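You operate a simulated robot arm through the tools that you are given. There is no shell and no other tool.

You are at the controls of a simulated robot arm. One attempt, no reset.

TASK
One carrier sits up on the pins. Seat it properly, release the jam and index once.
Fine: run knob to HAND before touching it and back to RUN before you release the jam; the three carriers on the rail ride one station on.

It is judged by the outcome, as a careful person would: the job done as asked, and still so three seconds after it is handed in. It fails if anything else is knocked over, pushed out of place, dropped, spilled or broken.

THE ROBOT
A 7-joint arm with a two-finger gripper, fixed in place. Base frame: the origin is at the foot of the arm, x ahead of it, y to its left, z up. Lengths are in m, angles in degrees, forces in N, time in s.
With the tool pointing down near the work surface it reaches from about 0.32 to 0.72 m from the base axis. Its first joint turns from -66.0 to 66.0 degrees. Payload 2.45 kg.
Tool frame: the origin (TCP) lies between the finger pads and is the grasp point; the fingertips stand 0.026 m ahead of it; z points along the fingers, y is the line along which they close. Largest opening 0.096 m; the body of the gripper starts 0.069 m behind the TCP.
Orientation is that of the tool frame in the base frame, as a unit quaternion [w, x, y, z]. With the fingers straight down and closing along the base's y, the tool's x points along the base's -x, its y along +y and its z along -z.

THE INTERFACE
- The arm moves only by the tool move_arm. Its argument "steps" is a list of rows, each an object (a shift or turn left out is 0, a gripper value left out holds the last) with "translation": the shift along the tool's x, y, z in m, a list of three; "delta_rot": the turn, a rotation vector about the tool's x, y, z in degrees, a list of three; "grip": the finger opening in m, from 0 to 0.096. In form: [{"translation": [x, y, z], "delta_rot": [ax, ay, az], "grip": grip}, ...]. A call has 1 to 20 rows; each row is the pose to reach, as a shift and turn from the pose commanded when the call began, along the tool's axes at that moment. A row lasts 0.2 s, in which the tool goes at most 0.05 m and 8.6 degrees; a call with a longer step from one row to the next is refused whole, and so is a gripper value outside its range. A pose out of reach is approached as far as the arm can. The call stops where the force on the tool passes 40 N (or 10 N more than at its start, if that is more) or the arm is blocked; 0.2 s more then pass. Each finger halts on what it meets, pressing with about 29 N; the grip force reading is that of the motor and also rises with nothing between the fingers. The clock runs only during rows and for 0.2 s after the last one: add rows that repeat a pose to give the fingers time. The reply holds the time, the measured pose of the TCP, the force on the tool along the base axes, the opening and the grip force, in the units named above and with some noise, with the torque about the TCP (base axes, N m) and any sound that the robot's microphone picked up.
- Cameras (640 x 400 px; columns grow to the right, rows downward): "scene" is fixed at [0.1475, -0.3739, 1.4461]; the picture's right is [0.91, -0.41, 0.00], its down [-0.14, -0.31, -0.94] and it looks along [0.39, 0.86, -0.34] (base axes); focal length 329 px, centre (320, 200). "wrist" rides on the gripper at [0.082, 0.003, -0.098] in the tool frame; the picture's right is [-0.04, 1.00, 0.00], its down [-0.73, -0.03, -0.68] and it looks along [-0.68, -0.03, 0.73] (tool axes); focal length 256 px, centre (320, 200). There is no depth. A picture from a camera that has moved, and an enlarged one, comes with that camera's place and axes in the base frame and with its lens.
- get_image(camera): a new picture of that camera. It takes no simulated time.
- inspect(camera, box): a new picture of the part [left, top, right, bottom] of that camera's present view, enlarged. It takes no simulated time.
- close_job(): hands the job in; it is judged then, once.

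Places have to be worked out from the pictures, the camera data and where the tool is seen. Open the gripper and draw the arm clear of the work before you hand the job in, unless the task says otherwise.

The tools are called by a JSON object that holds its "fn" and its "kwargs". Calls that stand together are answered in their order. move_arm: Moves the arm, as the interface text tells. Its arguments: {"type":"object","properties":{"steps":{"type":"array","items":{"type":"object","properties":{"translation":{"type":"array","items":{"type":"number"}},"delta_rot":{"type":"array","items":{"type":"number"}},"grip":{"type":"number"}}}}},"required":["steps"]} The other tools are called the same way: get_image (camera) takes a picture; inspect (camera, box) takes an enlarged picture of a part of a camera's view; close_job () hands the job in.

At the start:

```text
clock: 0.0
eef_pos: [0.2719, 0.1989, 1.2836]
ee_rot: [-0.001, 0.001, 1.0, 0.0]
force: [-0.1, 0.7, -0.2]
torque: [0.03, -0.02, 0.0]
opening: 0.0962
grasp_force: 0.0
```

scene: 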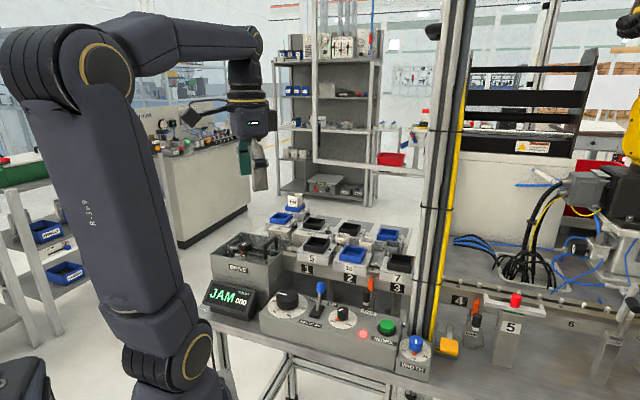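
wrist: 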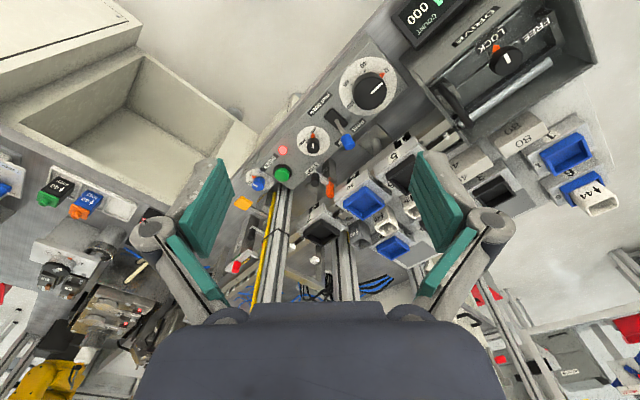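

I'll start by looking closely at the panel and rail from both cameras.

{"fn": "inspect", "kwargs": {"camera": "scene", "box": [200, 180, 440, 390]}}

{"fn": "inspect", "kwargs": {"camera": "scene", "box": [260, 190, 420, 290]}}

{"fn": "inspect", "kwargs": {"camera": "scene", "box": [250, 270, 410, 370]}}

{"fn": "inspect", "kwargs": {"camera": "scene", "box": [390, 230, 640, 386]}}

{"fn": "inspect", "kwargs": {"camera": "wrist", "box": [220, 0, 640, 262]}}

{"fn": "inspect", "kwargs": {"camera": "wrist", "box": [220, 100, 460, 250]}}

```text
1.90 times, centred on (320, 285) of scene
camera zoom: at [0.1475, -0.3739, 1.4461], right [0.91, -0.41, 0.0], down [-0.14, -0.31, -0.94], along [0.39, 0.86, -0.34], focal length 627 px, centre (320, 38)
```

zoom: 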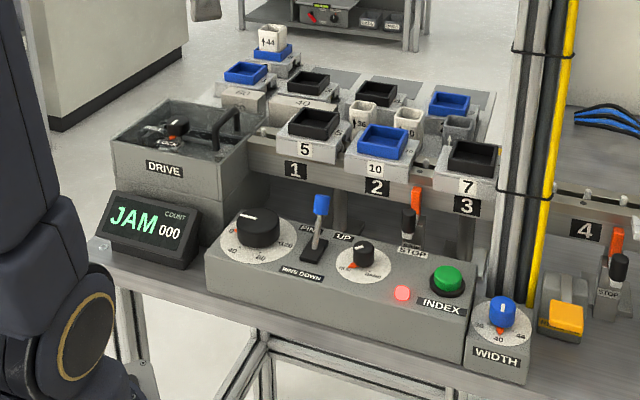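

```text
4.00 times, centred on (340, 240) of scene
camera zoom: at [0.1475, -0.3739, 1.4461], right [0.91, -0.41, 0.0], down [-0.14, -0.31, -0.94], along [0.39, 0.86, -0.34], focal length 1316 px, centre (240, 40)
```

zoom: 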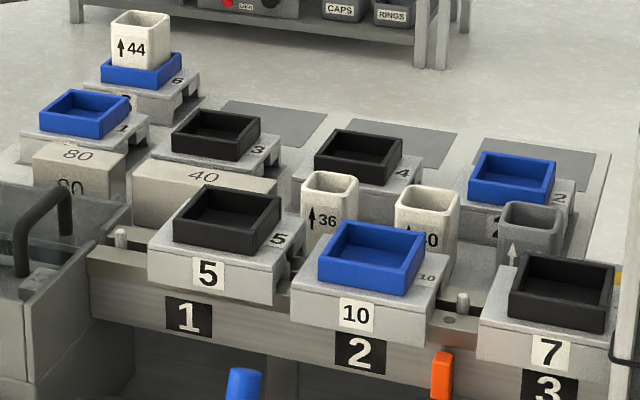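

```text
4.00 times, centred on (330, 320) of scene
camera zoom: at [0.1475, -0.3739, 1.4461], right [0.91, -0.41, 0.0], down [-0.14, -0.31, -0.94], along [0.39, 0.86, -0.34], focal length 1316 px, centre (280, -280)
```

zoom: 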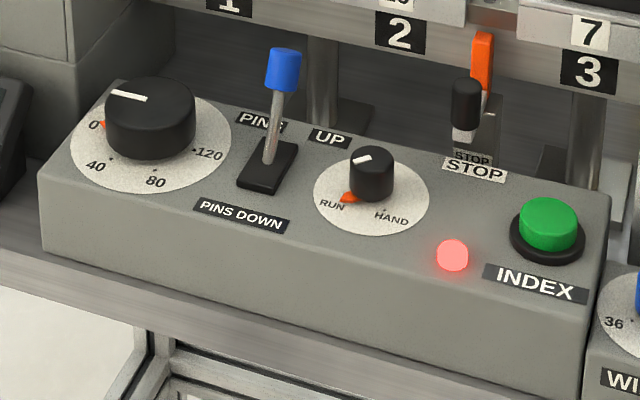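

```text
2.56 times, centred on (515, 308) of scene
camera zoom: at [0.1475, -0.3739, 1.4461], right [0.91, -0.41, 0.0], down [-0.14, -0.31, -0.94], along [0.39, 0.86, -0.34], focal length 842 px, centre (-179, -76)
```

zoom: 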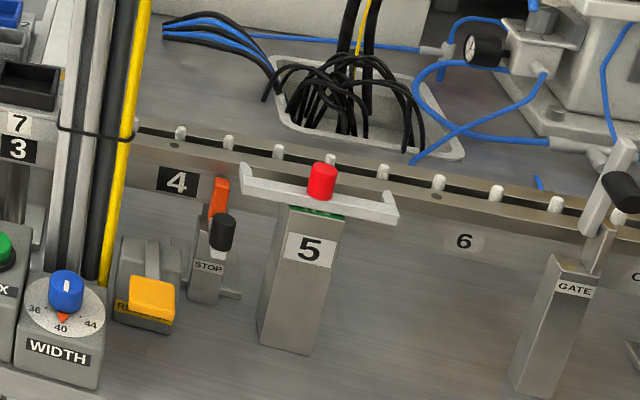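

```text
1.52 times, centred on (430, 131) of wrist
camera zoom: at [0.1911, 0.2015, 1.3813], right [0.04, 1.0, 0.0], down [0.73, -0.03, 0.68], along [0.68, -0.03, -0.73], focal length 390 px, centre (152, 305)
```

zoom: 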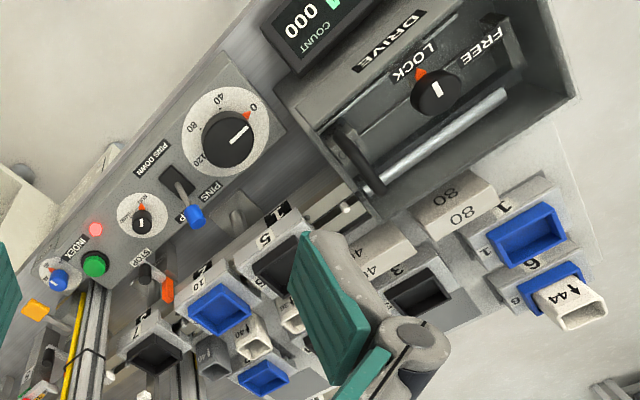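

```text
2.67 times, centred on (340, 175) of wrist
camera zoom: at [0.1911, 0.2015, 1.3813], right [0.04, 1.0, 0.0], down [0.73, -0.03, 0.68], along [0.68, -0.03, -0.73], focal length 683 px, centre (267, 267)
```

zoom: 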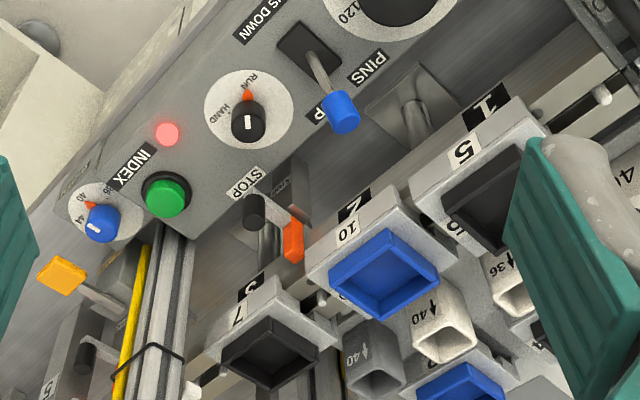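

The display shows JAM, the run knob is at RUN, and the machine is turned about 40° to the base. I'll bring the wrist camera in front of the rail, yawed to face it, for a closer look.

{"fn": "move_arm", "kwargs": {"steps": [{"translation": [-0.03, -0.002, 0.0], "delta_rot": [0, 0, -7], "grip": 0.096}, {"translation": [-0.06, -0.004, 0.02], "delta_rot": [0, 0, -14]}, {"translation": [-0.09, -0.006, 0.04], "delta_rot": [0, 0, -21]}, {"translation": [-0.12, -0.008, 0.06], "delta_rot": [0, 0, -28]}, {"translation": [-0.15, -0.01, 0.08], "delta_rot": [0, 0, -35]}, {"translation": [-0.165, -0.01, 0.1], "delta_rot": [0, 0, -41]}, {"translation": [-0.165, -0.01, 0.1], "delta_rot": [0, 0, -41]}]}}

{"fn": "get_image", "kwargs": {"camera": "wrist"}}

{"fn": "get_image", "kwargs": {"camera": "scene"}}

```text
clock: 1.6
eef_pos: [0.4381, 0.1892, 1.1839]
ee_rot: [0.0, -0.352, 0.936, 0.0]
force: [-0.2, 0.7, -1.1]
torque: [0.0, 0.02, -0.01]
opening: 0.0961
grasp_force: 0.2
```

```text
taken
camera wrist: at [0.3742, 0.138, 1.2812], right [-0.63, 0.78, 0.0], down [0.57, 0.46, 0.68], along [0.53, 0.43, -0.73], focal length 256 px, centre (320, 200)
```

wrist: 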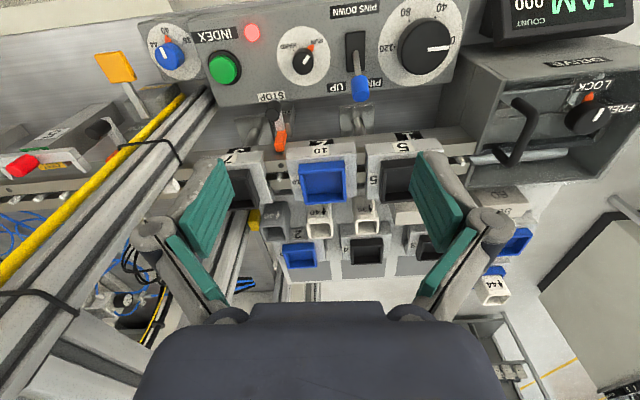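

```text
taken
```

scene: 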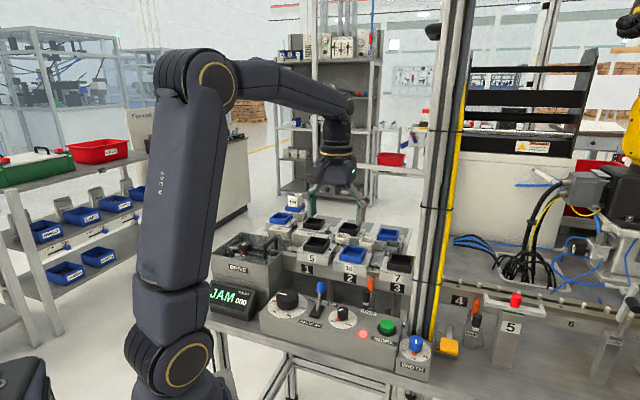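

The view now squares up with the machine. I'll enlarge the carriers, knob and labels.

{"fn": "inspect", "kwargs": {"camera": "wrist", "box": [210, 110, 450, 260]}}

{"fn": "inspect", "kwargs": {"camera": "wrist", "box": [140, 0, 460, 200]}}

{"fn": "inspect", "kwargs": {"camera": "wrist", "box": [0, 30, 240, 180]}}

{"fn": "inspect", "kwargs": {"camera": "scene", "box": [280, 220, 420, 308]}}

{"fn": "inspect", "kwargs": {"camera": "scene", "box": [400, 290, 520, 365]}}

```text
2.67 times, centred on (330, 185) of wrist
camera zoom: at [0.3742, 0.138, 1.2812], right [-0.63, 0.78, 0.0], down [0.57, 0.46, 0.68], along [0.53, 0.43, -0.73], focal length 683 px, centre (293, 240)
```

zoom: 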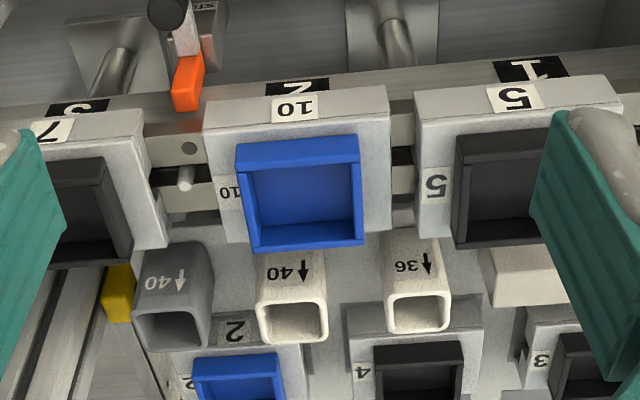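

```text
2.00 times, centred on (300, 100) of wrist
camera zoom: at [0.3742, 0.138, 1.2812], right [-0.63, 0.78, 0.0], down [0.57, 0.46, 0.68], along [0.53, 0.43, -0.73], focal length 512 px, centre (360, 400)
```

zoom: 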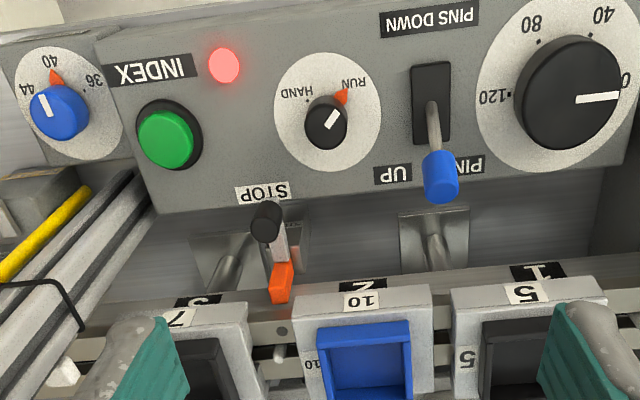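

```text
2.67 times, centred on (120, 105) of wrist
camera zoom: at [0.3742, 0.138, 1.2812], right [-0.63, 0.78, 0.0], down [0.57, 0.46, 0.68], along [0.53, 0.43, -0.73], focal length 683 px, centre (853, 453)
```

zoom: 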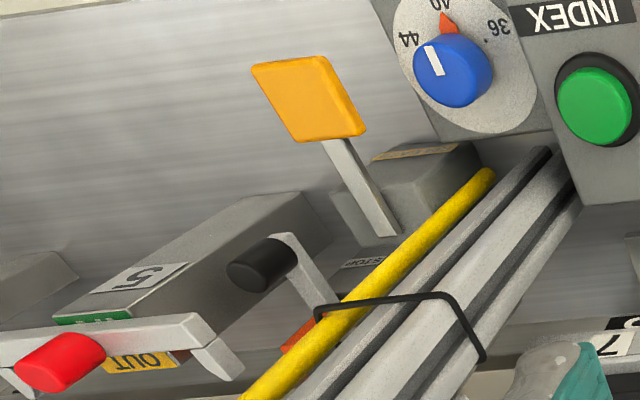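

```text
4.55 times, centred on (350, 264) of scene
camera zoom: at [0.1475, -0.3739, 1.4461], right [0.91, -0.41, 0.0], down [-0.14, -0.31, -0.94], along [0.39, 0.86, -0.34], focal length 1496 px, centre (184, -91)
```

zoom: 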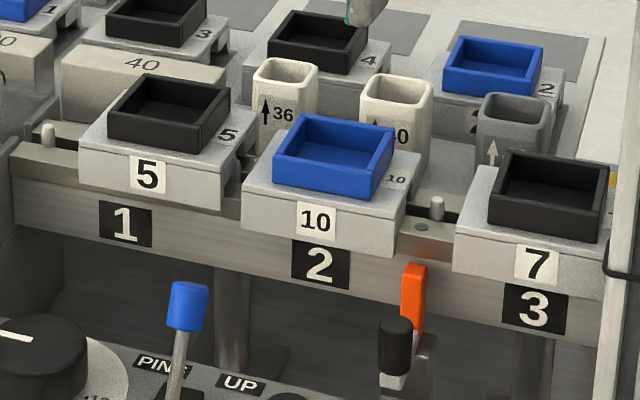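

```text
5.33 times, centred on (460, 328) of scene
camera zoom: at [0.1475, -0.3739, 1.4461], right [0.91, -0.41, 0.0], down [-0.14, -0.31, -0.94], along [0.39, 0.86, -0.34], focal length 1755 px, centre (-427, -480)
```

zoom: 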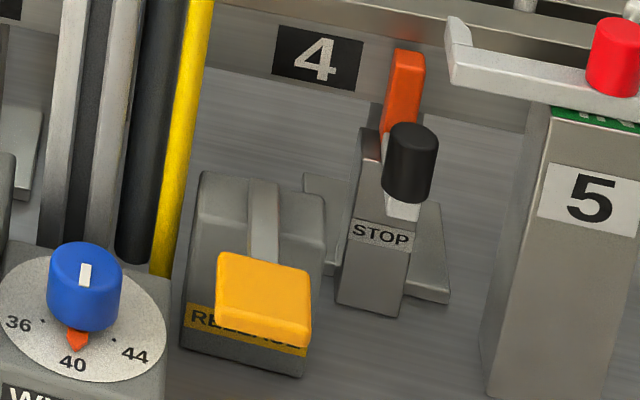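

The yellow paddle by station 4 is RELEASE. To tell which carrier is riding up, I'll tilt the wrist camera for a lower, more level look along the carriers' fronts, still well clear of them.

{"fn": "move_arm", "kwargs": {"steps": [{"translation": [-0.005, 0, 0.025], "delta_rot": [0, -7, 0]}, {"translation": [-0.012, 0, 0.05], "delta_rot": [0, -14, 0]}, {"translation": [-0.02, 0, 0.08], "delta_rot": [0, -21, 0]}, {"translation": [-0.026, 0, 0.105], "delta_rot": [0, -28, 0]}, {"translation": [-0.026, 0, 0.105], "delta_rot": [0, -28, 0]}]}}

{"fn": "get_image", "kwargs": {"camera": "wrist"}}

{"fn": "inspect", "kwargs": {"camera": "wrist", "box": [160, 80, 480, 280]}}

```text
clock: 2.8
eef_pos: [0.4571, 0.2057, 1.079]
ee_rot: [0.227, -0.341, 0.908, 0.085]
force: [0.4, 0.9, -0.4]
torque: [0.02, -0.04, -0.02]
opening: 0.096
grasp_force: 0.1
```

```text
taken
camera wrist: at [0.3659, 0.13, 1.1264], right [-0.63, 0.78, 0.02], down [0.27, 0.19, 0.94], along [0.73, 0.6, -0.33], focal length 256 px, centre (320, 200)
```

wrist: 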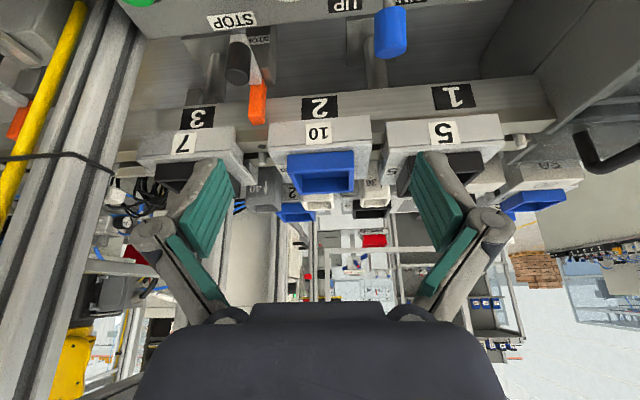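

```text
2.00 times, centred on (320, 180) of wrist
camera zoom: at [0.3659, 0.13, 1.1264], right [-0.63, 0.78, 0.02], down [0.27, 0.19, 0.94], along [0.73, 0.6, -0.33], focal length 512 px, centre (320, 240)
```

zoom: 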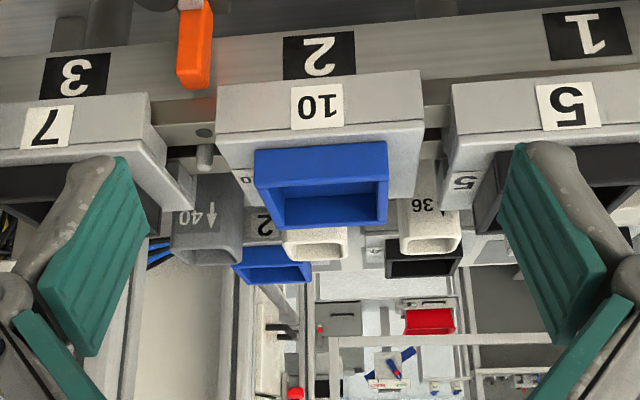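

From this low view carrier 5 at station 1 looks raised and shifted toward station 2 relative to its label. I'll enlarge each carrier to confirm.

{"fn": "inspect", "kwargs": {"camera": "wrist", "box": [380, 70, 540, 170]}}

{"fn": "inspect", "kwargs": {"camera": "wrist", "box": [250, 80, 410, 180]}}

{"fn": "inspect", "kwargs": {"camera": "wrist", "box": [120, 90, 280, 190]}}

{"fn": "inspect", "kwargs": {"camera": "scene", "box": [268, 225, 348, 275]}}

{"fn": "inspect", "kwargs": {"camera": "scene", "box": [330, 235, 420, 291]}}

```text
4.00 times, centred on (460, 120) of wrist
camera zoom: at [0.3659, 0.13, 1.1264], right [-0.63, 0.78, 0.02], down [0.27, 0.19, 0.94], along [0.73, 0.6, -0.33], focal length 1024 px, centre (-240, 520)
```

zoom: 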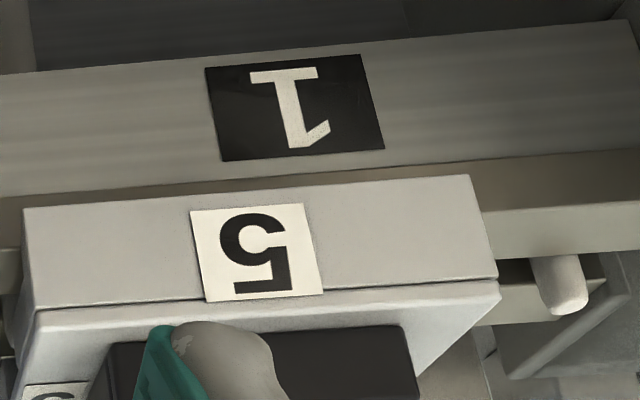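

```text
4.00 times, centred on (330, 130) of wrist
camera zoom: at [0.3659, 0.13, 1.1264], right [-0.63, 0.78, 0.02], down [0.27, 0.19, 0.94], along [0.73, 0.6, -0.33], focal length 1024 px, centre (280, 480)
```

zoom: 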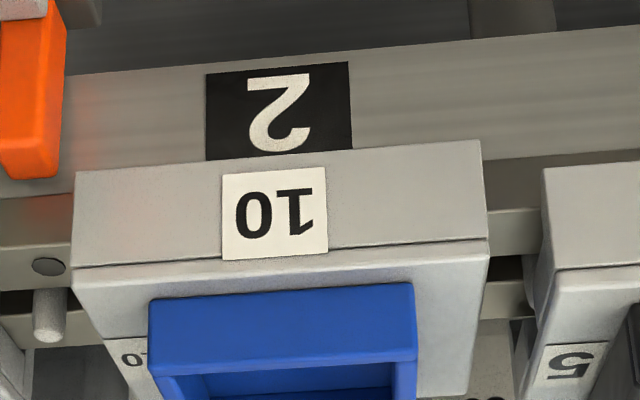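

```text
4.00 times, centred on (200, 140) of wrist
camera zoom: at [0.3659, 0.13, 1.1264], right [-0.63, 0.78, 0.02], down [0.27, 0.19, 0.94], along [0.73, 0.6, -0.33], focal length 1024 px, centre (800, 440)
```

zoom: 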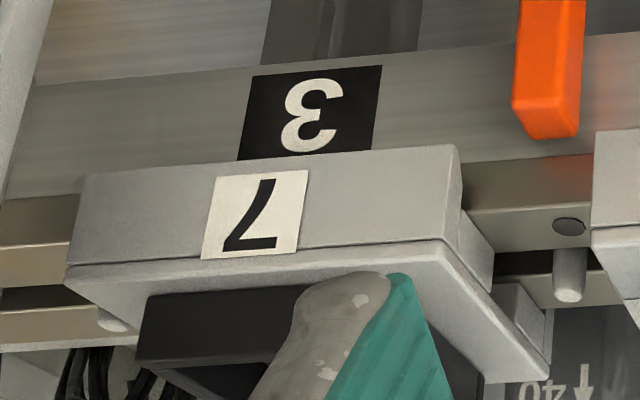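

```text
8.00 times, centred on (308, 250) of scene
camera zoom: at [0.1475, -0.3739, 1.4461], right [0.91, -0.41, 0.0], down [-0.14, -0.31, -0.94], along [0.39, 0.86, -0.34], focal length 2632 px, centre (416, -200)
```

zoom: 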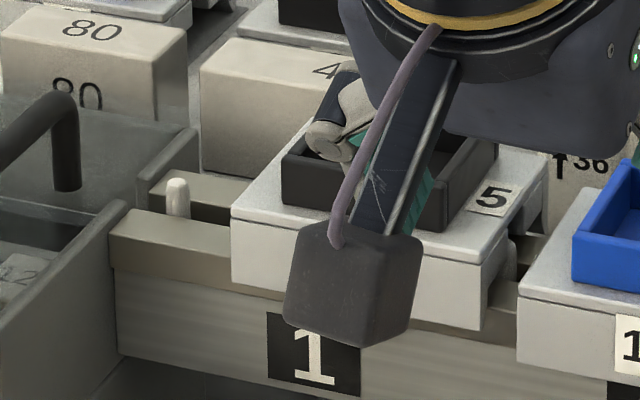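

```text
7.11 times, centred on (375, 263) of scene
camera zoom: at [0.1475, -0.3739, 1.4461], right [0.91, -0.41, 0.0], down [-0.14, -0.31, -0.94], along [0.39, 0.86, -0.34], focal length 2340 px, centre (-71, -248)
```

zoom: 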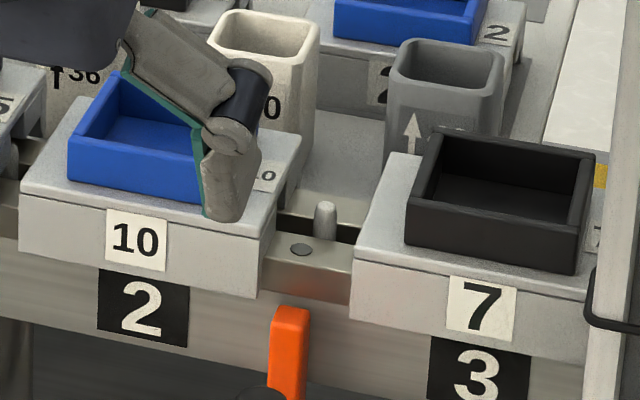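

Confirmed: carrier 5 sits about 8 mm high and about 18 mm off toward station 2; 10 and 7 are seated. The rail lies at 45° in base axes. I'll back up, untilt the tool, then go over the RUN/HAND knob, which I put at about (0.452, 0.176, top 0.95).

{"fn": "move_arm", "kwargs": {"steps": [{"translation": [-0.01, 0, -0.018], "delta_rot": [0, 7, 0]}, {"translation": [-0.02, 0, -0.036], "delta_rot": [0, 14, 0]}, {"translation": [-0.028, 0, -0.054], "delta_rot": [0, 21, 0]}, {"translation": [-0.0375, 0, -0.0706], "delta_rot": [0, 28, 0]}, {"translation": [-0.0375, 0, -0.0706], "delta_rot": [0, 28, 0], "grip": 0.05}]}}

```text
clock: 4.0
eef_pos: [0.4562, 0.205, 1.1589]
ee_rot: [0.0, -0.35, 0.937, 0.0]
force: [-0.6, 0.0, -0.3]
torque: [-0.01, 0.0, 0.02]
opening: 0.0603
grasp_force: 1.7
```

Untilted cleanly. Now I yaw to base heading 0 and come down to about 0.11 m above the knob to check alignment.

{"fn": "move_arm", "kwargs": {"steps": [{"translation": [0.005, -0.004, 0.01], "delta_rot": [0, 0, 7]}, {"translation": [0.01, -0.008, 0.03], "delta_rot": [0, 0, 14]}, {"translation": [0.015, -0.012, 0.05], "delta_rot": [0, 0, 21]}, {"translation": [0.02, -0.016, 0.07], "delta_rot": [0, 0, 28]}, {"translation": [0.0222, -0.0191, 0.09], "delta_rot": [0, 0, 35]}, {"translation": [0.0222, -0.0191, 0.099], "delta_rot": [0, 0, 41]}, {"translation": [0.0222, -0.0191, 0.099], "delta_rot": [0, 0, 41]}]}}

{"fn": "get_image", "kwargs": {"camera": "wrist"}}

{"fn": "inspect", "kwargs": {"camera": "wrist", "box": [240, 40, 400, 140]}}

{"fn": "inspect", "kwargs": {"camera": "scene", "box": [290, 250, 410, 325]}}

```text
clock: 5.6
eef_pos: [0.4521, 0.177, 1.0587]
ee_rot: [0.001, 0.001, 1.0, 0.0]
force: [0.1, -0.6, -0.6]
torque: [0.03, 0.04, -0.01]
opening: 0.0502
grasp_force: 0.1
```

```text
taken
camera wrist: at [0.3713, 0.1798, 1.1568], right [0.04, 1.0, 0.0], down [0.73, -0.03, 0.68], along [0.68, -0.03, -0.73], focal length 256 px, centre (320, 200)
```

wrist: 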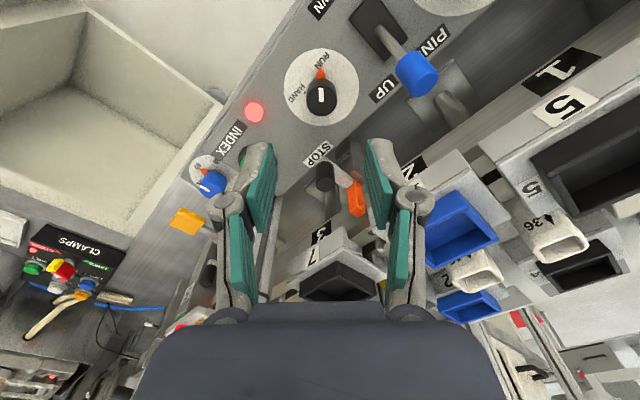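

```text
4.00 times, centred on (320, 90) of wrist
camera zoom: at [0.3713, 0.1798, 1.1568], right [0.04, 1.0, 0.0], down [0.73, -0.03, 0.68], along [0.68, -0.03, -0.73], focal length 1024 px, centre (320, 640)
```

zoom: 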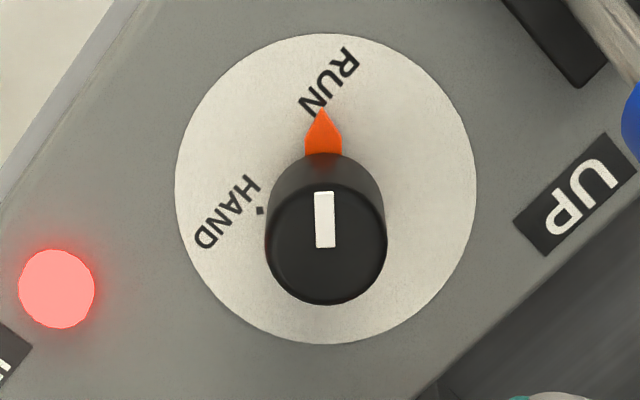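

```text
5.33 times, centred on (350, 288) of scene
camera zoom: at [0.1475, -0.3739, 1.4461], right [0.91, -0.41, 0.0], down [-0.14, -0.31, -0.94], along [0.39, 0.86, -0.34], focal length 1755 px, centre (160, -267)
```

zoom: 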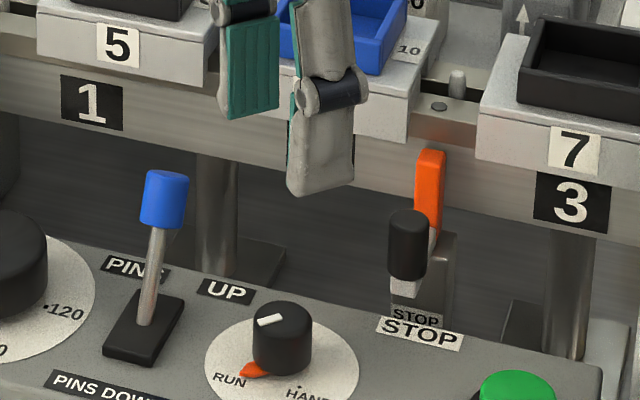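

The white pointer is at RUN, and HAND is a 90° turn counter-clockwise seen from above. The knob axis is at about (0.454, 0.177); I descend around it with the fingers 0.05 open.

{"fn": "move_arm", "kwargs": {"steps": [{"translation": [-0.002, 0, 0.03]}, {"translation": [-0.002, 0, 0.06]}, {"translation": [-0.002, 0, 0.08]}, {"translation": [-0.002, 0, 0.099]}, {"translation": [-0.002, 0, 0.099]}]}}

{"fn": "get_image", "kwargs": {"camera": "wrist"}}

{"fn": "inspect", "kwargs": {"camera": "scene", "box": [290, 250, 410, 325]}}

```text
clock: 6.8
eef_pos: [0.4556, 0.1766, 0.9601]
ee_rot: [-0.001, -0.001, 1.0, 0.0]
force: [0.4, 0.2, -0.2]
torque: [-0.01, 0.01, 0.01]
opening: 0.0502
grasp_force: 0.0
```

```text
taken
camera wrist: at [0.3736, 0.1797, 1.0581], right [0.04, 1.0, 0.0], down [0.73, -0.03, 0.68], along [0.68, -0.03, -0.73], focal length 256 px, centre (320, 200)
```

wrist: 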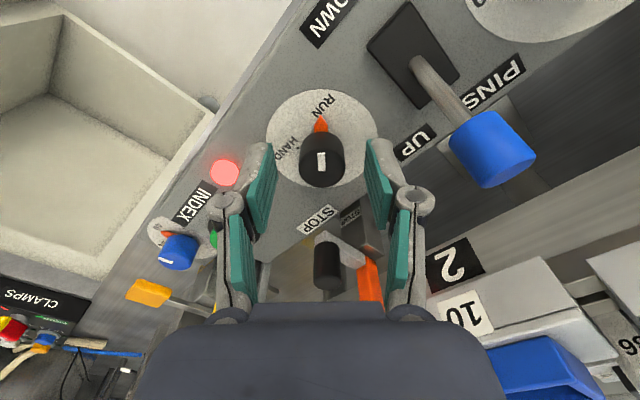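

```text
5.33 times, centred on (350, 288) of scene
camera zoom: at [0.1475, -0.3739, 1.4461], right [0.91, -0.41, 0.0], down [-0.14, -0.31, -0.94], along [0.39, 0.86, -0.34], focal length 1755 px, centre (160, -267)
```

zoom: 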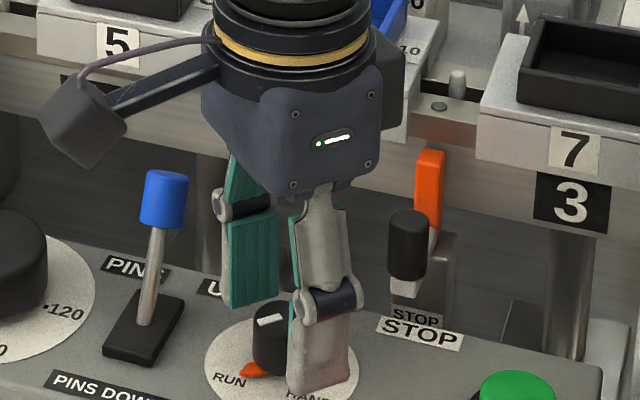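

Fingers straddle the knob. I'll zoom to check fore–aft centring before closing.

{"fn": "inspect", "kwargs": {"camera": "wrist", "box": [240, 80, 400, 180]}}

```text
4.00 times, centred on (320, 130) of wrist
camera zoom: at [0.3736, 0.1797, 1.0581], right [0.04, 1.0, 0.0], down [0.73, -0.03, 0.68], along [0.68, -0.03, -0.73], focal length 1024 px, centre (320, 480)
```

zoom: 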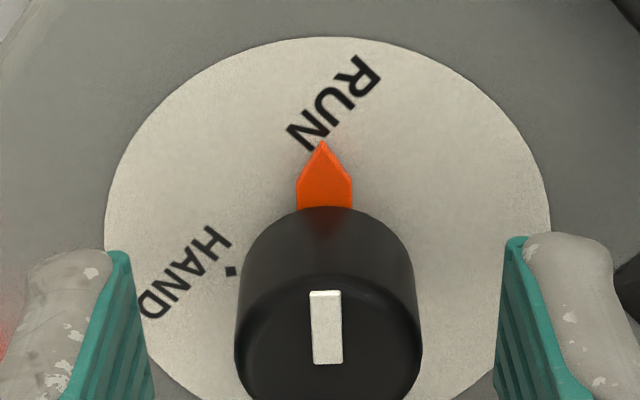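

The knob is about 3 mm toward the robot from the TCP line; I shift by that and close on it.

{"fn": "move_arm", "kwargs": {"steps": [{"translation": [0.003, 0, 0.002], "grip": 0.05}, {"translation": [0.003, 0, 0.002], "grip": 0.015}, {"translation": [0.003, 0, 0.002], "grip": 0.015}, {"translation": [0.003, 0, 0.002], "grip": 0.015}, {"translation": [0.003, 0, 0.002], "grip": 0.015}]}}

```text
clock: 8.0
eef_pos: [0.4529, 0.1781, 0.9588]
ee_rot: [0.0, -0.001, 1.0, 0.001]
force: [-0.1, 8.6, -3.1]
torque: [0.24, -0.14, 0.03]
opening: 0.0258
grasp_force: 45.1
```

Gripped at 0.0258 m with a small side load; I centre by about 1 mm and turn 90° counter-clockwise (seen from above) to HAND.

{"fn": "move_arm", "kwargs": {"steps": [{"translation": [0, 0.001, 0], "delta_rot": [0, 0, 0]}, {"translation": [0, 0.001, 0], "delta_rot": [0, 0, -7.5]}, {"translation": [0, 0.001, 0], "delta_rot": [0, 0, -15]}, {"translation": [0, 0.001, 0], "delta_rot": [0, 0, -22.5]}, {"translation": [0, 0.001, 0], "delta_rot": [0, 0, -30]}, {"translation": [0, 0.001, 0], "delta_rot": [0, 0, -37.5]}, {"translation": [0, 0.001, 0], "delta_rot": [0, 0, -45]}, {"translation": [0, 0.001, 0], "delta_rot": [0, 0, -52.5]}, {"translation": [0, 0.001, 0], "delta_rot": [0, 0, -60]}, {"translation": [0, 0.001, 0], "delta_rot": [0, 0, -67.5]}, {"translation": [0, 0.001, 0], "delta_rot": [0, 0, -75]}, {"translation": [0, 0.001, 0], "delta_rot": [0, 0, -82.5]}, {"translation": [0, 0.001, 0], "delta_rot": [0, 0, -90]}, {"translation": [0, 0.001, 0], "delta_rot": [0, 0, -90]}]}}

{"fn": "get_image", "kwargs": {"camera": "wrist"}}

{"fn": "inspect", "kwargs": {"camera": "scene", "box": [290, 250, 410, 325]}}

```text
clock: 10.8
eef_pos: [0.457, 0.1734, 0.9591]
ee_rot: [0.001, -0.696, 0.718, -0.004]
force: [3.0, -3.8, -2.2]
torque: [0.43, -0.1, -0.01]
opening: 0.0256
grasp_force: 45.3
stopped in row 14: the force on the tool passed its limit at 40 N (the readings are from after the stop); the commanded pose is now the measured one
```

```text
taken
camera wrist: at [0.4495, 0.0929, 1.0568], right [-1.0, 0.07, -0.01], down [0.05, 0.73, 0.68], along [0.05, 0.67, -0.74], focal length 256 px, centre (320, 200)
```

wrist: 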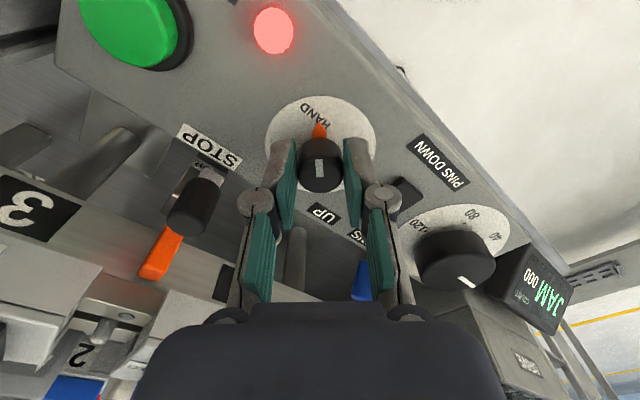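

```text
5.33 times, centred on (350, 288) of scene
camera zoom: at [0.1476, -0.3739, 1.4461], right [0.91, -0.41, 0.0], down [-0.14, -0.31, -0.94], along [0.39, 0.86, -0.34], focal length 1755 px, centre (160, -267)
```

zoom: 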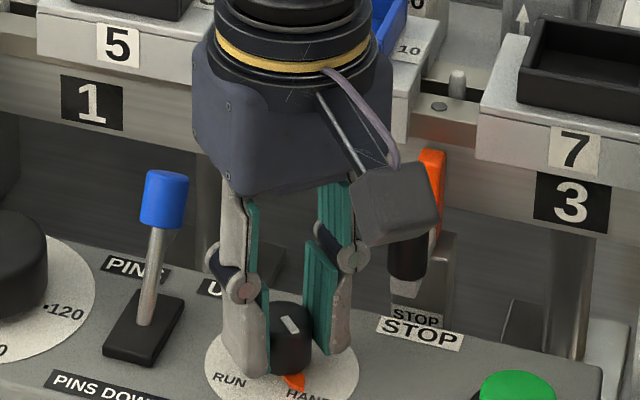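

The pointer (orange tip and white line) turned with the grip toward HAND. I'll zoom in to confirm before letting go.

{"fn": "inspect", "kwargs": {"camera": "wrist", "box": [250, 80, 390, 200]}}

{"fn": "inspect", "kwargs": {"camera": "scene", "box": [325, 295, 375, 330]}}

```text
3.33 times, centred on (320, 140) of wrist
camera zoom: at [0.4495, 0.0929, 1.0568], right [-1.0, 0.07, -0.01], down [0.05, 0.73, 0.68], along [0.05, 0.67, -0.74], focal length 853 px, centre (320, 400)
```

zoom: 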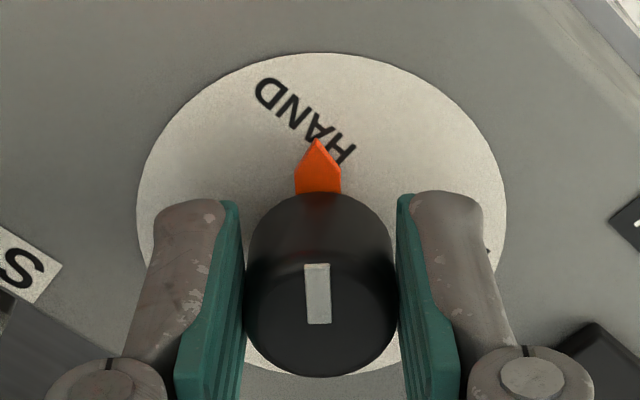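

```text
11.43 times, centred on (350, 312) of scene
camera zoom: at [0.1476, -0.3739, 1.4461], right [0.91, -0.41, 0.0], down [-0.14, -0.31, -0.94], along [0.39, 0.86, -0.34], focal length 3760 px, centre (-23, -1086)
```

zoom: 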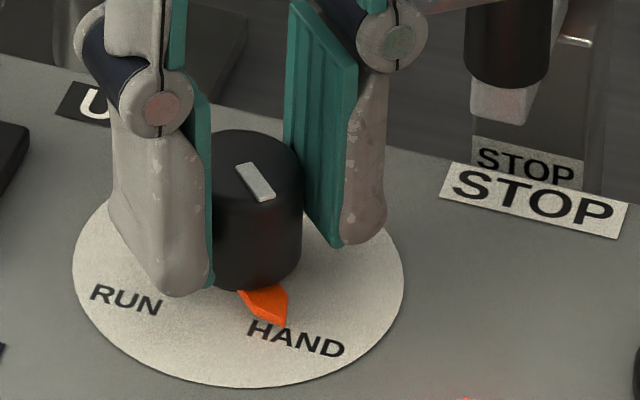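

Pointer is squarely at HAND. I open the fingers and rise clear.

{"fn": "move_arm", "kwargs": {"steps": [{"translation": [0, 0, 0], "grip": 0.05}, {"translation": [0, 0, 0], "grip": 0.05}, {"translation": [0, 0, 0], "grip": 0.05}, {"translation": [0, 0, -0.03], "grip": 0.05}, {"translation": [0, 0, -0.07], "grip": 0.05}, {"translation": [0, 0, -0.11], "grip": 0.05}, {"translation": [0, 0, -0.15], "grip": 0.05}, {"translation": [0, 0, -0.17], "grip": 0.05}, {"translation": [0, 0, -0.17], "grip": 0.05}]}}

{"fn": "inspect", "kwargs": {"camera": "scene", "box": [290, 250, 410, 325]}}

```text
clock: 12.8
eef_pos: [0.4538, 0.1758, 1.1285]
ee_rot: [0.0, -0.697, 0.717, -0.003]
force: [0.2, 0.1, -0.2]
torque: [-0.02, 0.01, -0.01]
opening: 0.0503
grasp_force: 0.1
```

```text
5.33 times, centred on (350, 288) of scene
camera zoom: at [0.1475, -0.3739, 1.4461], right [0.91, -0.41, 0.0], down [-0.14, -0.31, -0.94], along [0.39, 0.86, -0.34], focal length 1755 px, centre (160, -267)
```

zoom: 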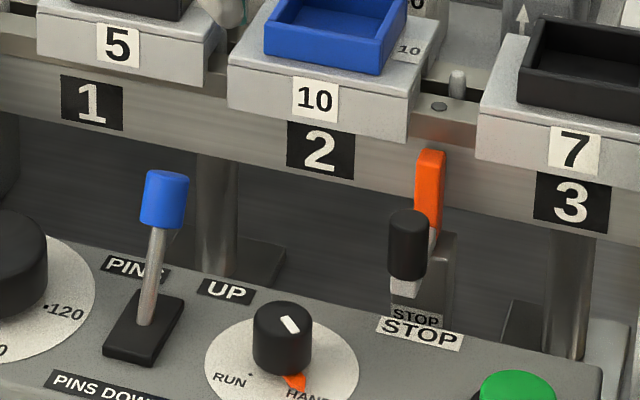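

Knob reads HAND. Next I go up over carrier 5 with the fingers turned to close front-to-back (yaw 135°), to view it from above at close range.

{"fn": "move_arm", "kwargs": {"steps": [{"translation": [0, 0, -0.03], "delta_rot": [0, 0, -6.6]}, {"translation": [-0.02, -0.001, -0.06], "delta_rot": [0, 0, -13.2]}, {"translation": [-0.05, -0.003, -0.07], "delta_rot": [0, 0, -19.8]}, {"translation": [-0.08, -0.005, -0.07], "delta_rot": [0, 0, -26.4]}, {"translation": [-0.11, -0.006, -0.07], "delta_rot": [0, 0, -33]}, {"translation": [-0.14, -0.007, -0.07], "delta_rot": [0, 0, -39.6]}, {"translation": [-0.157, -0.0076, -0.07], "delta_rot": [0, 0, -46.6], "grip": 0.096}, {"translation": [-0.157, -0.0076, -0.07], "delta_rot": [0, 0, -46.6], "grip": 0.096}, {"translation": [-0.157, -0.0076, -0.07], "delta_rot": [0, 0, -46.6], "grip": 0.096}]}}

{"fn": "get_image", "kwargs": {"camera": "wrist"}}

{"fn": "get_image", "kwargs": {"camera": "scene"}}

```text
clock: 14.8
eef_pos: [0.4653, 0.3302, 1.1995]
ee_rot: [0.0, 0.924, -0.382, 0.003]
force: [0.2, 0.6, -0.7]
torque: [-0.01, 0.0, 0.02]
opening: 0.0958
grasp_force: 0.0
```

```text
taken
camera wrist: at [0.5205, 0.272, 1.2968], right [-0.73, -0.68, 0.0], down [-0.5, 0.54, 0.67], along [-0.46, 0.5, -0.74], focal length 256 px, centre (320, 200)
```

wrist: 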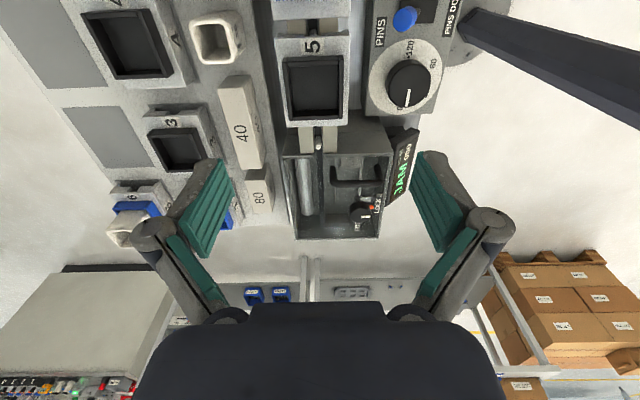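

```text
taken
```

scene: 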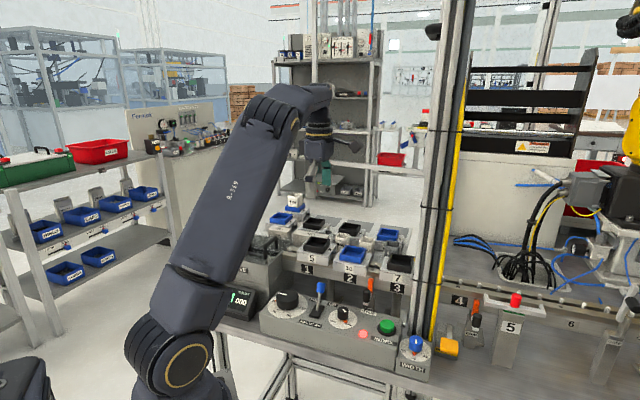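

The view is good; I'll zoom into carrier 5 and its surroundings.

{"fn": "inspect", "kwargs": {"camera": "wrist", "box": [215, 10, 415, 135]}}

{"fn": "inspect", "kwargs": {"camera": "wrist", "box": [240, 110, 440, 250]}}

```text
3.20 times, centred on (315, 72) of wrist
camera zoom: at [0.5205, 0.272, 1.2968], right [-0.73, -0.68, 0.0], down [-0.5, 0.54, 0.67], along [-0.46, 0.5, -0.74], focal length 819 px, centre (336, 608)
```

zoom: 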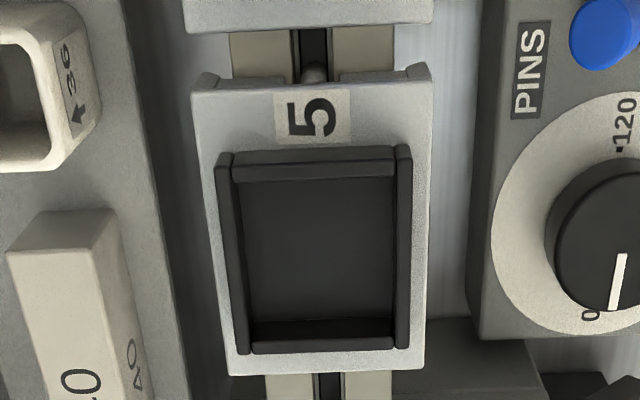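

```text
2.86 times, centred on (340, 180) of wrist
camera zoom: at [0.5205, 0.272, 1.2968], right [-0.73, -0.68, 0.0], down [-0.5, 0.54, 0.67], along [-0.46, 0.5, -0.74], focal length 731 px, centre (263, 257)
```

zoom: 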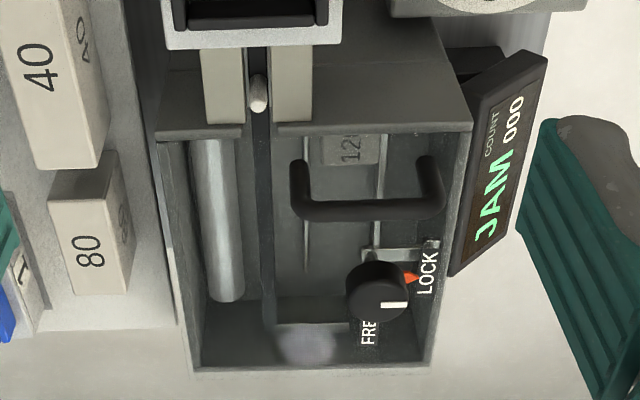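

Carrier 5 straddles the rail, about 0.066 deep and 0.084 long, centred near p=(x+y)/√2=0.569, q=(y−x)/√2=−0.087. Its station midpoint between the exposed pins is near q=−0.069, so it needs lifting off and moving about 17 mm left. I descend above it with the fingers at 0.086 and check.

{"fn": "move_arm", "kwargs": {"steps": [{"translation": [-0.0089, -0.0068, 0.03], "grip": 0.086}, {"translation": [-0.0089, -0.0068, 0.06]}, {"translation": [-0.0089, -0.0068, 0.09]}, {"translation": [-0.0089, -0.0068, 0.1095]}, {"translation": [-0.0089, -0.0068, 0.1095]}]}}

{"fn": "get_image", "kwargs": {"camera": "wrist"}}

{"fn": "inspect", "kwargs": {"camera": "wrist", "box": [200, 40, 440, 190]}}

{"fn": "inspect", "kwargs": {"camera": "scene", "box": [260, 195, 380, 270]}}

```text
clock: 16.0
eef_pos: [0.4656, 0.3436, 1.0887]
ee_rot: [0.001, 0.924, -0.383, 0.004]
force: [-0.8, 0.5, 0.1]
torque: [0.01, -0.02, 0.05]
opening: 0.0858
grasp_force: 0.1
```

```text
taken
camera wrist: at [0.5196, 0.2829, 1.1869], right [-0.74, -0.68, 0.0], down [-0.5, 0.54, 0.67], along [-0.46, 0.5, -0.74], focal length 256 px, centre (320, 200)
```

wrist: 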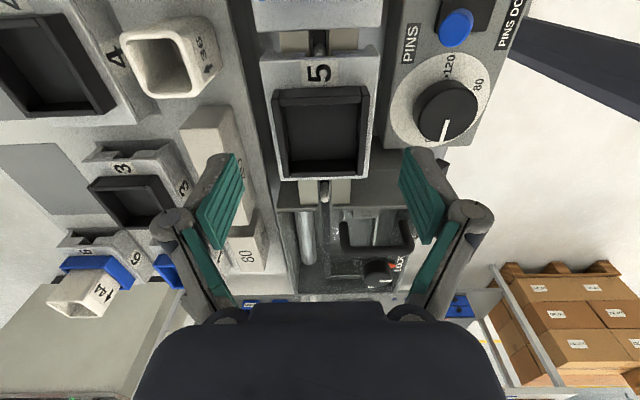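

```text
2.67 times, centred on (320, 115) of wrist
camera zoom: at [0.5196, 0.2829, 1.1869], right [-0.74, -0.68, 0.0], down [-0.5, 0.54, 0.67], along [-0.46, 0.5, -0.74], focal length 683 px, centre (320, 427)
```

zoom: 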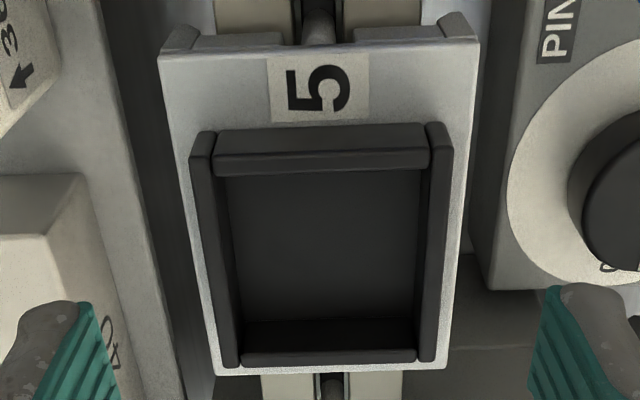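

```text
5.33 times, centred on (320, 232) of scene
camera zoom: at [0.1475, -0.3739, 1.4461], right [0.91, -0.41, 0.0], down [-0.14, -0.31, -0.94], along [0.39, 0.86, -0.34], focal length 1755 px, centre (320, 27)
```

zoom: 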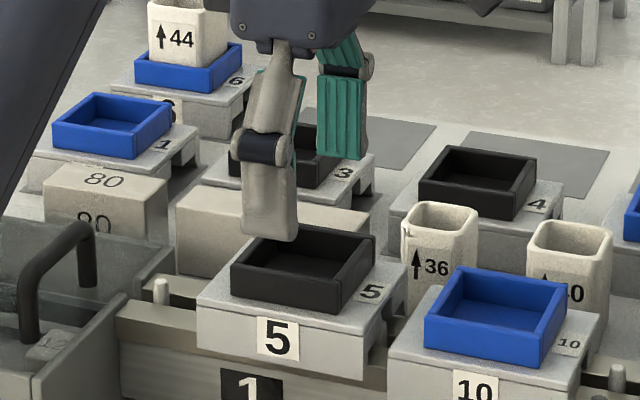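

From the two views, the block's top is at z≈1.026, about 0.0685 deep, centred at p≈0.570, q≈−0.084; the shelf behind is well lower. I centre and lower the fingers either side of the block, tips to about z 1.010.

{"fn": "move_arm", "kwargs": {"steps": [{"translation": [-0.0027, 0.0025, 0.02]}, {"translation": [-0.0027, 0.0025, 0.035]}, {"translation": [-0.0027, 0.0025, 0.045]}, {"translation": [-0.0027, 0.0025, 0.0527]}, {"translation": [-0.0027, 0.0025, 0.0527]}]}}

{"fn": "get_image", "kwargs": {"camera": "wrist"}}

{"fn": "inspect", "kwargs": {"camera": "scene", "box": [260, 205, 380, 280]}}

```text
clock: 17.2
eef_pos: [0.462, 0.3433, 1.0361]
ee_rot: [0.001, 0.924, -0.384, 0.003]
force: [-0.3, 0.2, -0.1]
torque: [0.0, 0.0, 0.01]
opening: 0.086
grasp_force: 0.0
```

```text
taken
camera wrist: at [0.5165, 0.2835, 1.134], right [-0.73, -0.68, 0.0], down [-0.5, 0.54, 0.67], along [-0.46, 0.5, -0.74], focal length 256 px, centre (320, 200)
```

wrist: 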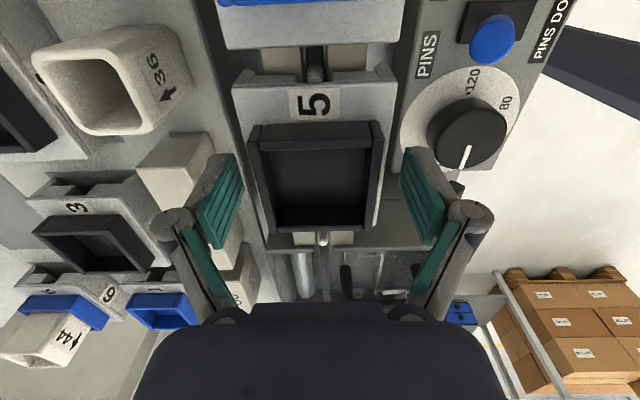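

```text
5.33 times, centred on (320, 242) of scene
camera zoom: at [0.1475, -0.3739, 1.4461], right [0.91, -0.41, 0.0], down [-0.14, -0.31, -0.94], along [0.39, 0.86, -0.34], focal length 1755 px, centre (320, -27)
```

zoom: 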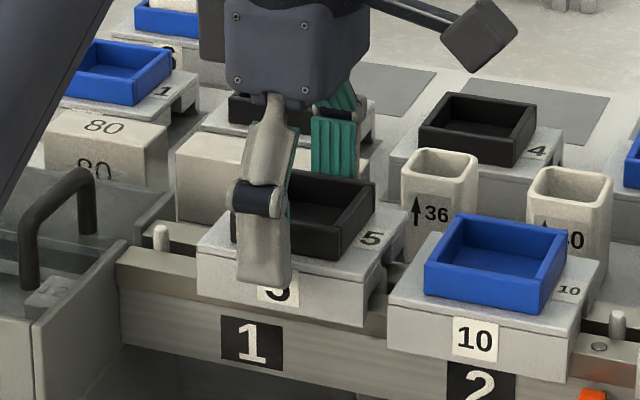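

The fingers straddle the block cleanly front and back. I close on it.

{"fn": "move_arm", "kwargs": {"steps": [{"grip": 0.06}, {"grip": 0.06}, {"grip": 0.06}, {"grip": 0.06}]}}

{"fn": "inspect", "kwargs": {"camera": "scene", "box": [260, 205, 380, 280]}}

```text
clock: 18.2
eef_pos: [0.4612, 0.343, 1.0374]
ee_rot: [0.001, 0.924, -0.382, 0.003]
force: [0.6, 0.4, -0.2]
torque: [0.02, 0.0, -0.03]
opening: 0.0697
grasp_force: 28.6
```

```text
5.33 times, centred on (320, 242) of scene
camera zoom: at [0.1475, -0.3738, 1.4461], right [0.91, -0.41, 0.0], down [-0.14, -0.31, -0.94], along [0.39, 0.86, -0.34], focal length 1755 px, centre (320, -27)
```

zoom: 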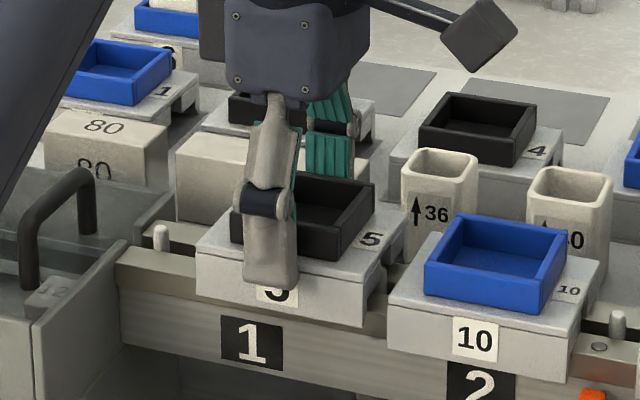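

Gripped at 0.070 m with no side load. I lift it gently by 15 mm to clear the pins and look underneath.

{"fn": "move_arm", "kwargs": {"steps": [{"translation": [0, 0, -0.004]}, {"translation": [0, 0, -0.008]}, {"translation": [0, 0, -0.012]}, {"translation": [0, 0, -0.015]}, {"translation": [0, 0, -0.015]}]}}

{"fn": "inspect", "kwargs": {"camera": "scene", "box": [260, 205, 380, 280]}}

{"fn": "get_image", "kwargs": {"camera": "wrist"}}

```text
clock: 19.4
eef_pos: [0.4615, 0.3432, 1.0507]
ee_rot: [0.001, 0.923, -0.384, 0.003]
force: [-0.5, 0.6, -1.6]
torque: [0.02, 0.05, -0.01]
opening: 0.065
grasp_force: 29.0
```

```text
5.33 times, centred on (320, 242) of scene
camera zoom: at [0.1475, -0.3738, 1.4461], right [0.91, -0.41, 0.0], down [-0.14, -0.31, -0.94], along [0.39, 0.86, -0.34], focal length 1755 px, centre (320, -27)
```

zoom: 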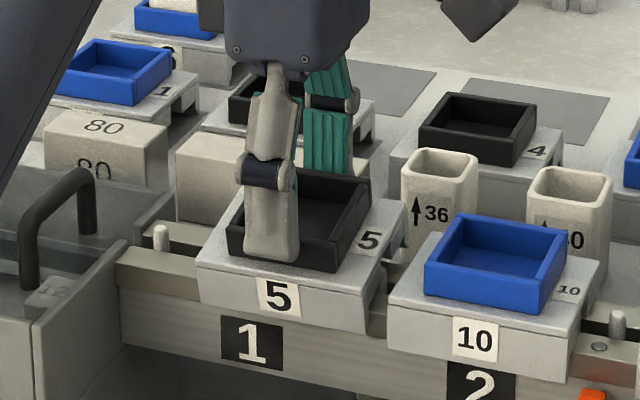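

```text
taken
camera wrist: at [0.5162, 0.2834, 1.1494], right [-0.74, -0.68, 0.0], down [-0.5, 0.54, 0.67], along [-0.46, 0.5, -0.74], focal length 256 px, centre (320, 200)
```

wrist: 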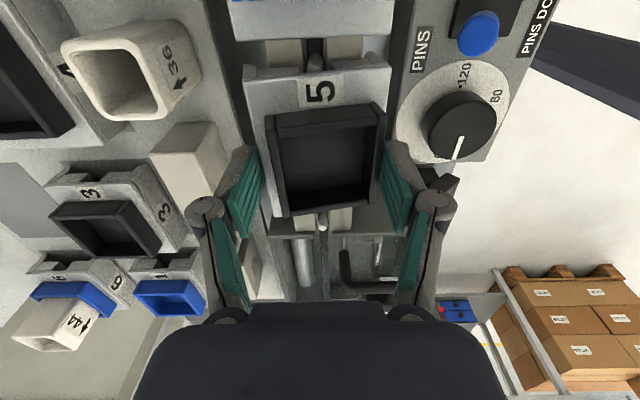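

The opening fell to 0.065 and the carrier did not rise with the fingers, so the grip slid up it. I'll stop and look closely before doing anything else.

{"fn": "inspect", "kwargs": {"camera": "wrist", "box": [220, 40, 420, 250]}}

{"fn": "inspect", "kwargs": {"camera": "scene", "box": [285, 225, 345, 265]}}

```text
1.90 times, centred on (320, 145) of wrist
camera zoom: at [0.5162, 0.2834, 1.1494], right [-0.74, -0.68, 0.0], down [-0.5, 0.54, 0.67], along [-0.46, 0.5, -0.74], focal length 488 px, centre (320, 305)
```

zoom: 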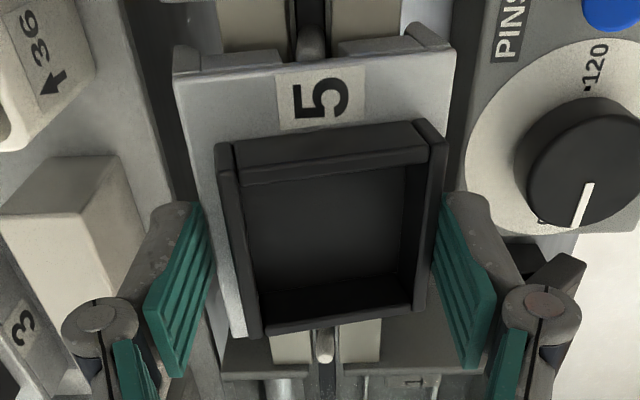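

```text
10.00 times, centred on (315, 245) of scene
camera zoom: at [0.1475, -0.3738, 1.4461], right [0.91, -0.41, 0.0], down [-0.14, -0.31, -0.94], along [0.39, 0.86, -0.34], focal length 3290 px, centre (370, -250)
```

zoom: 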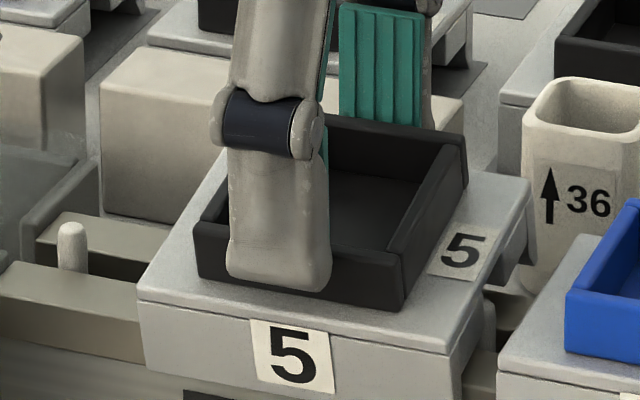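

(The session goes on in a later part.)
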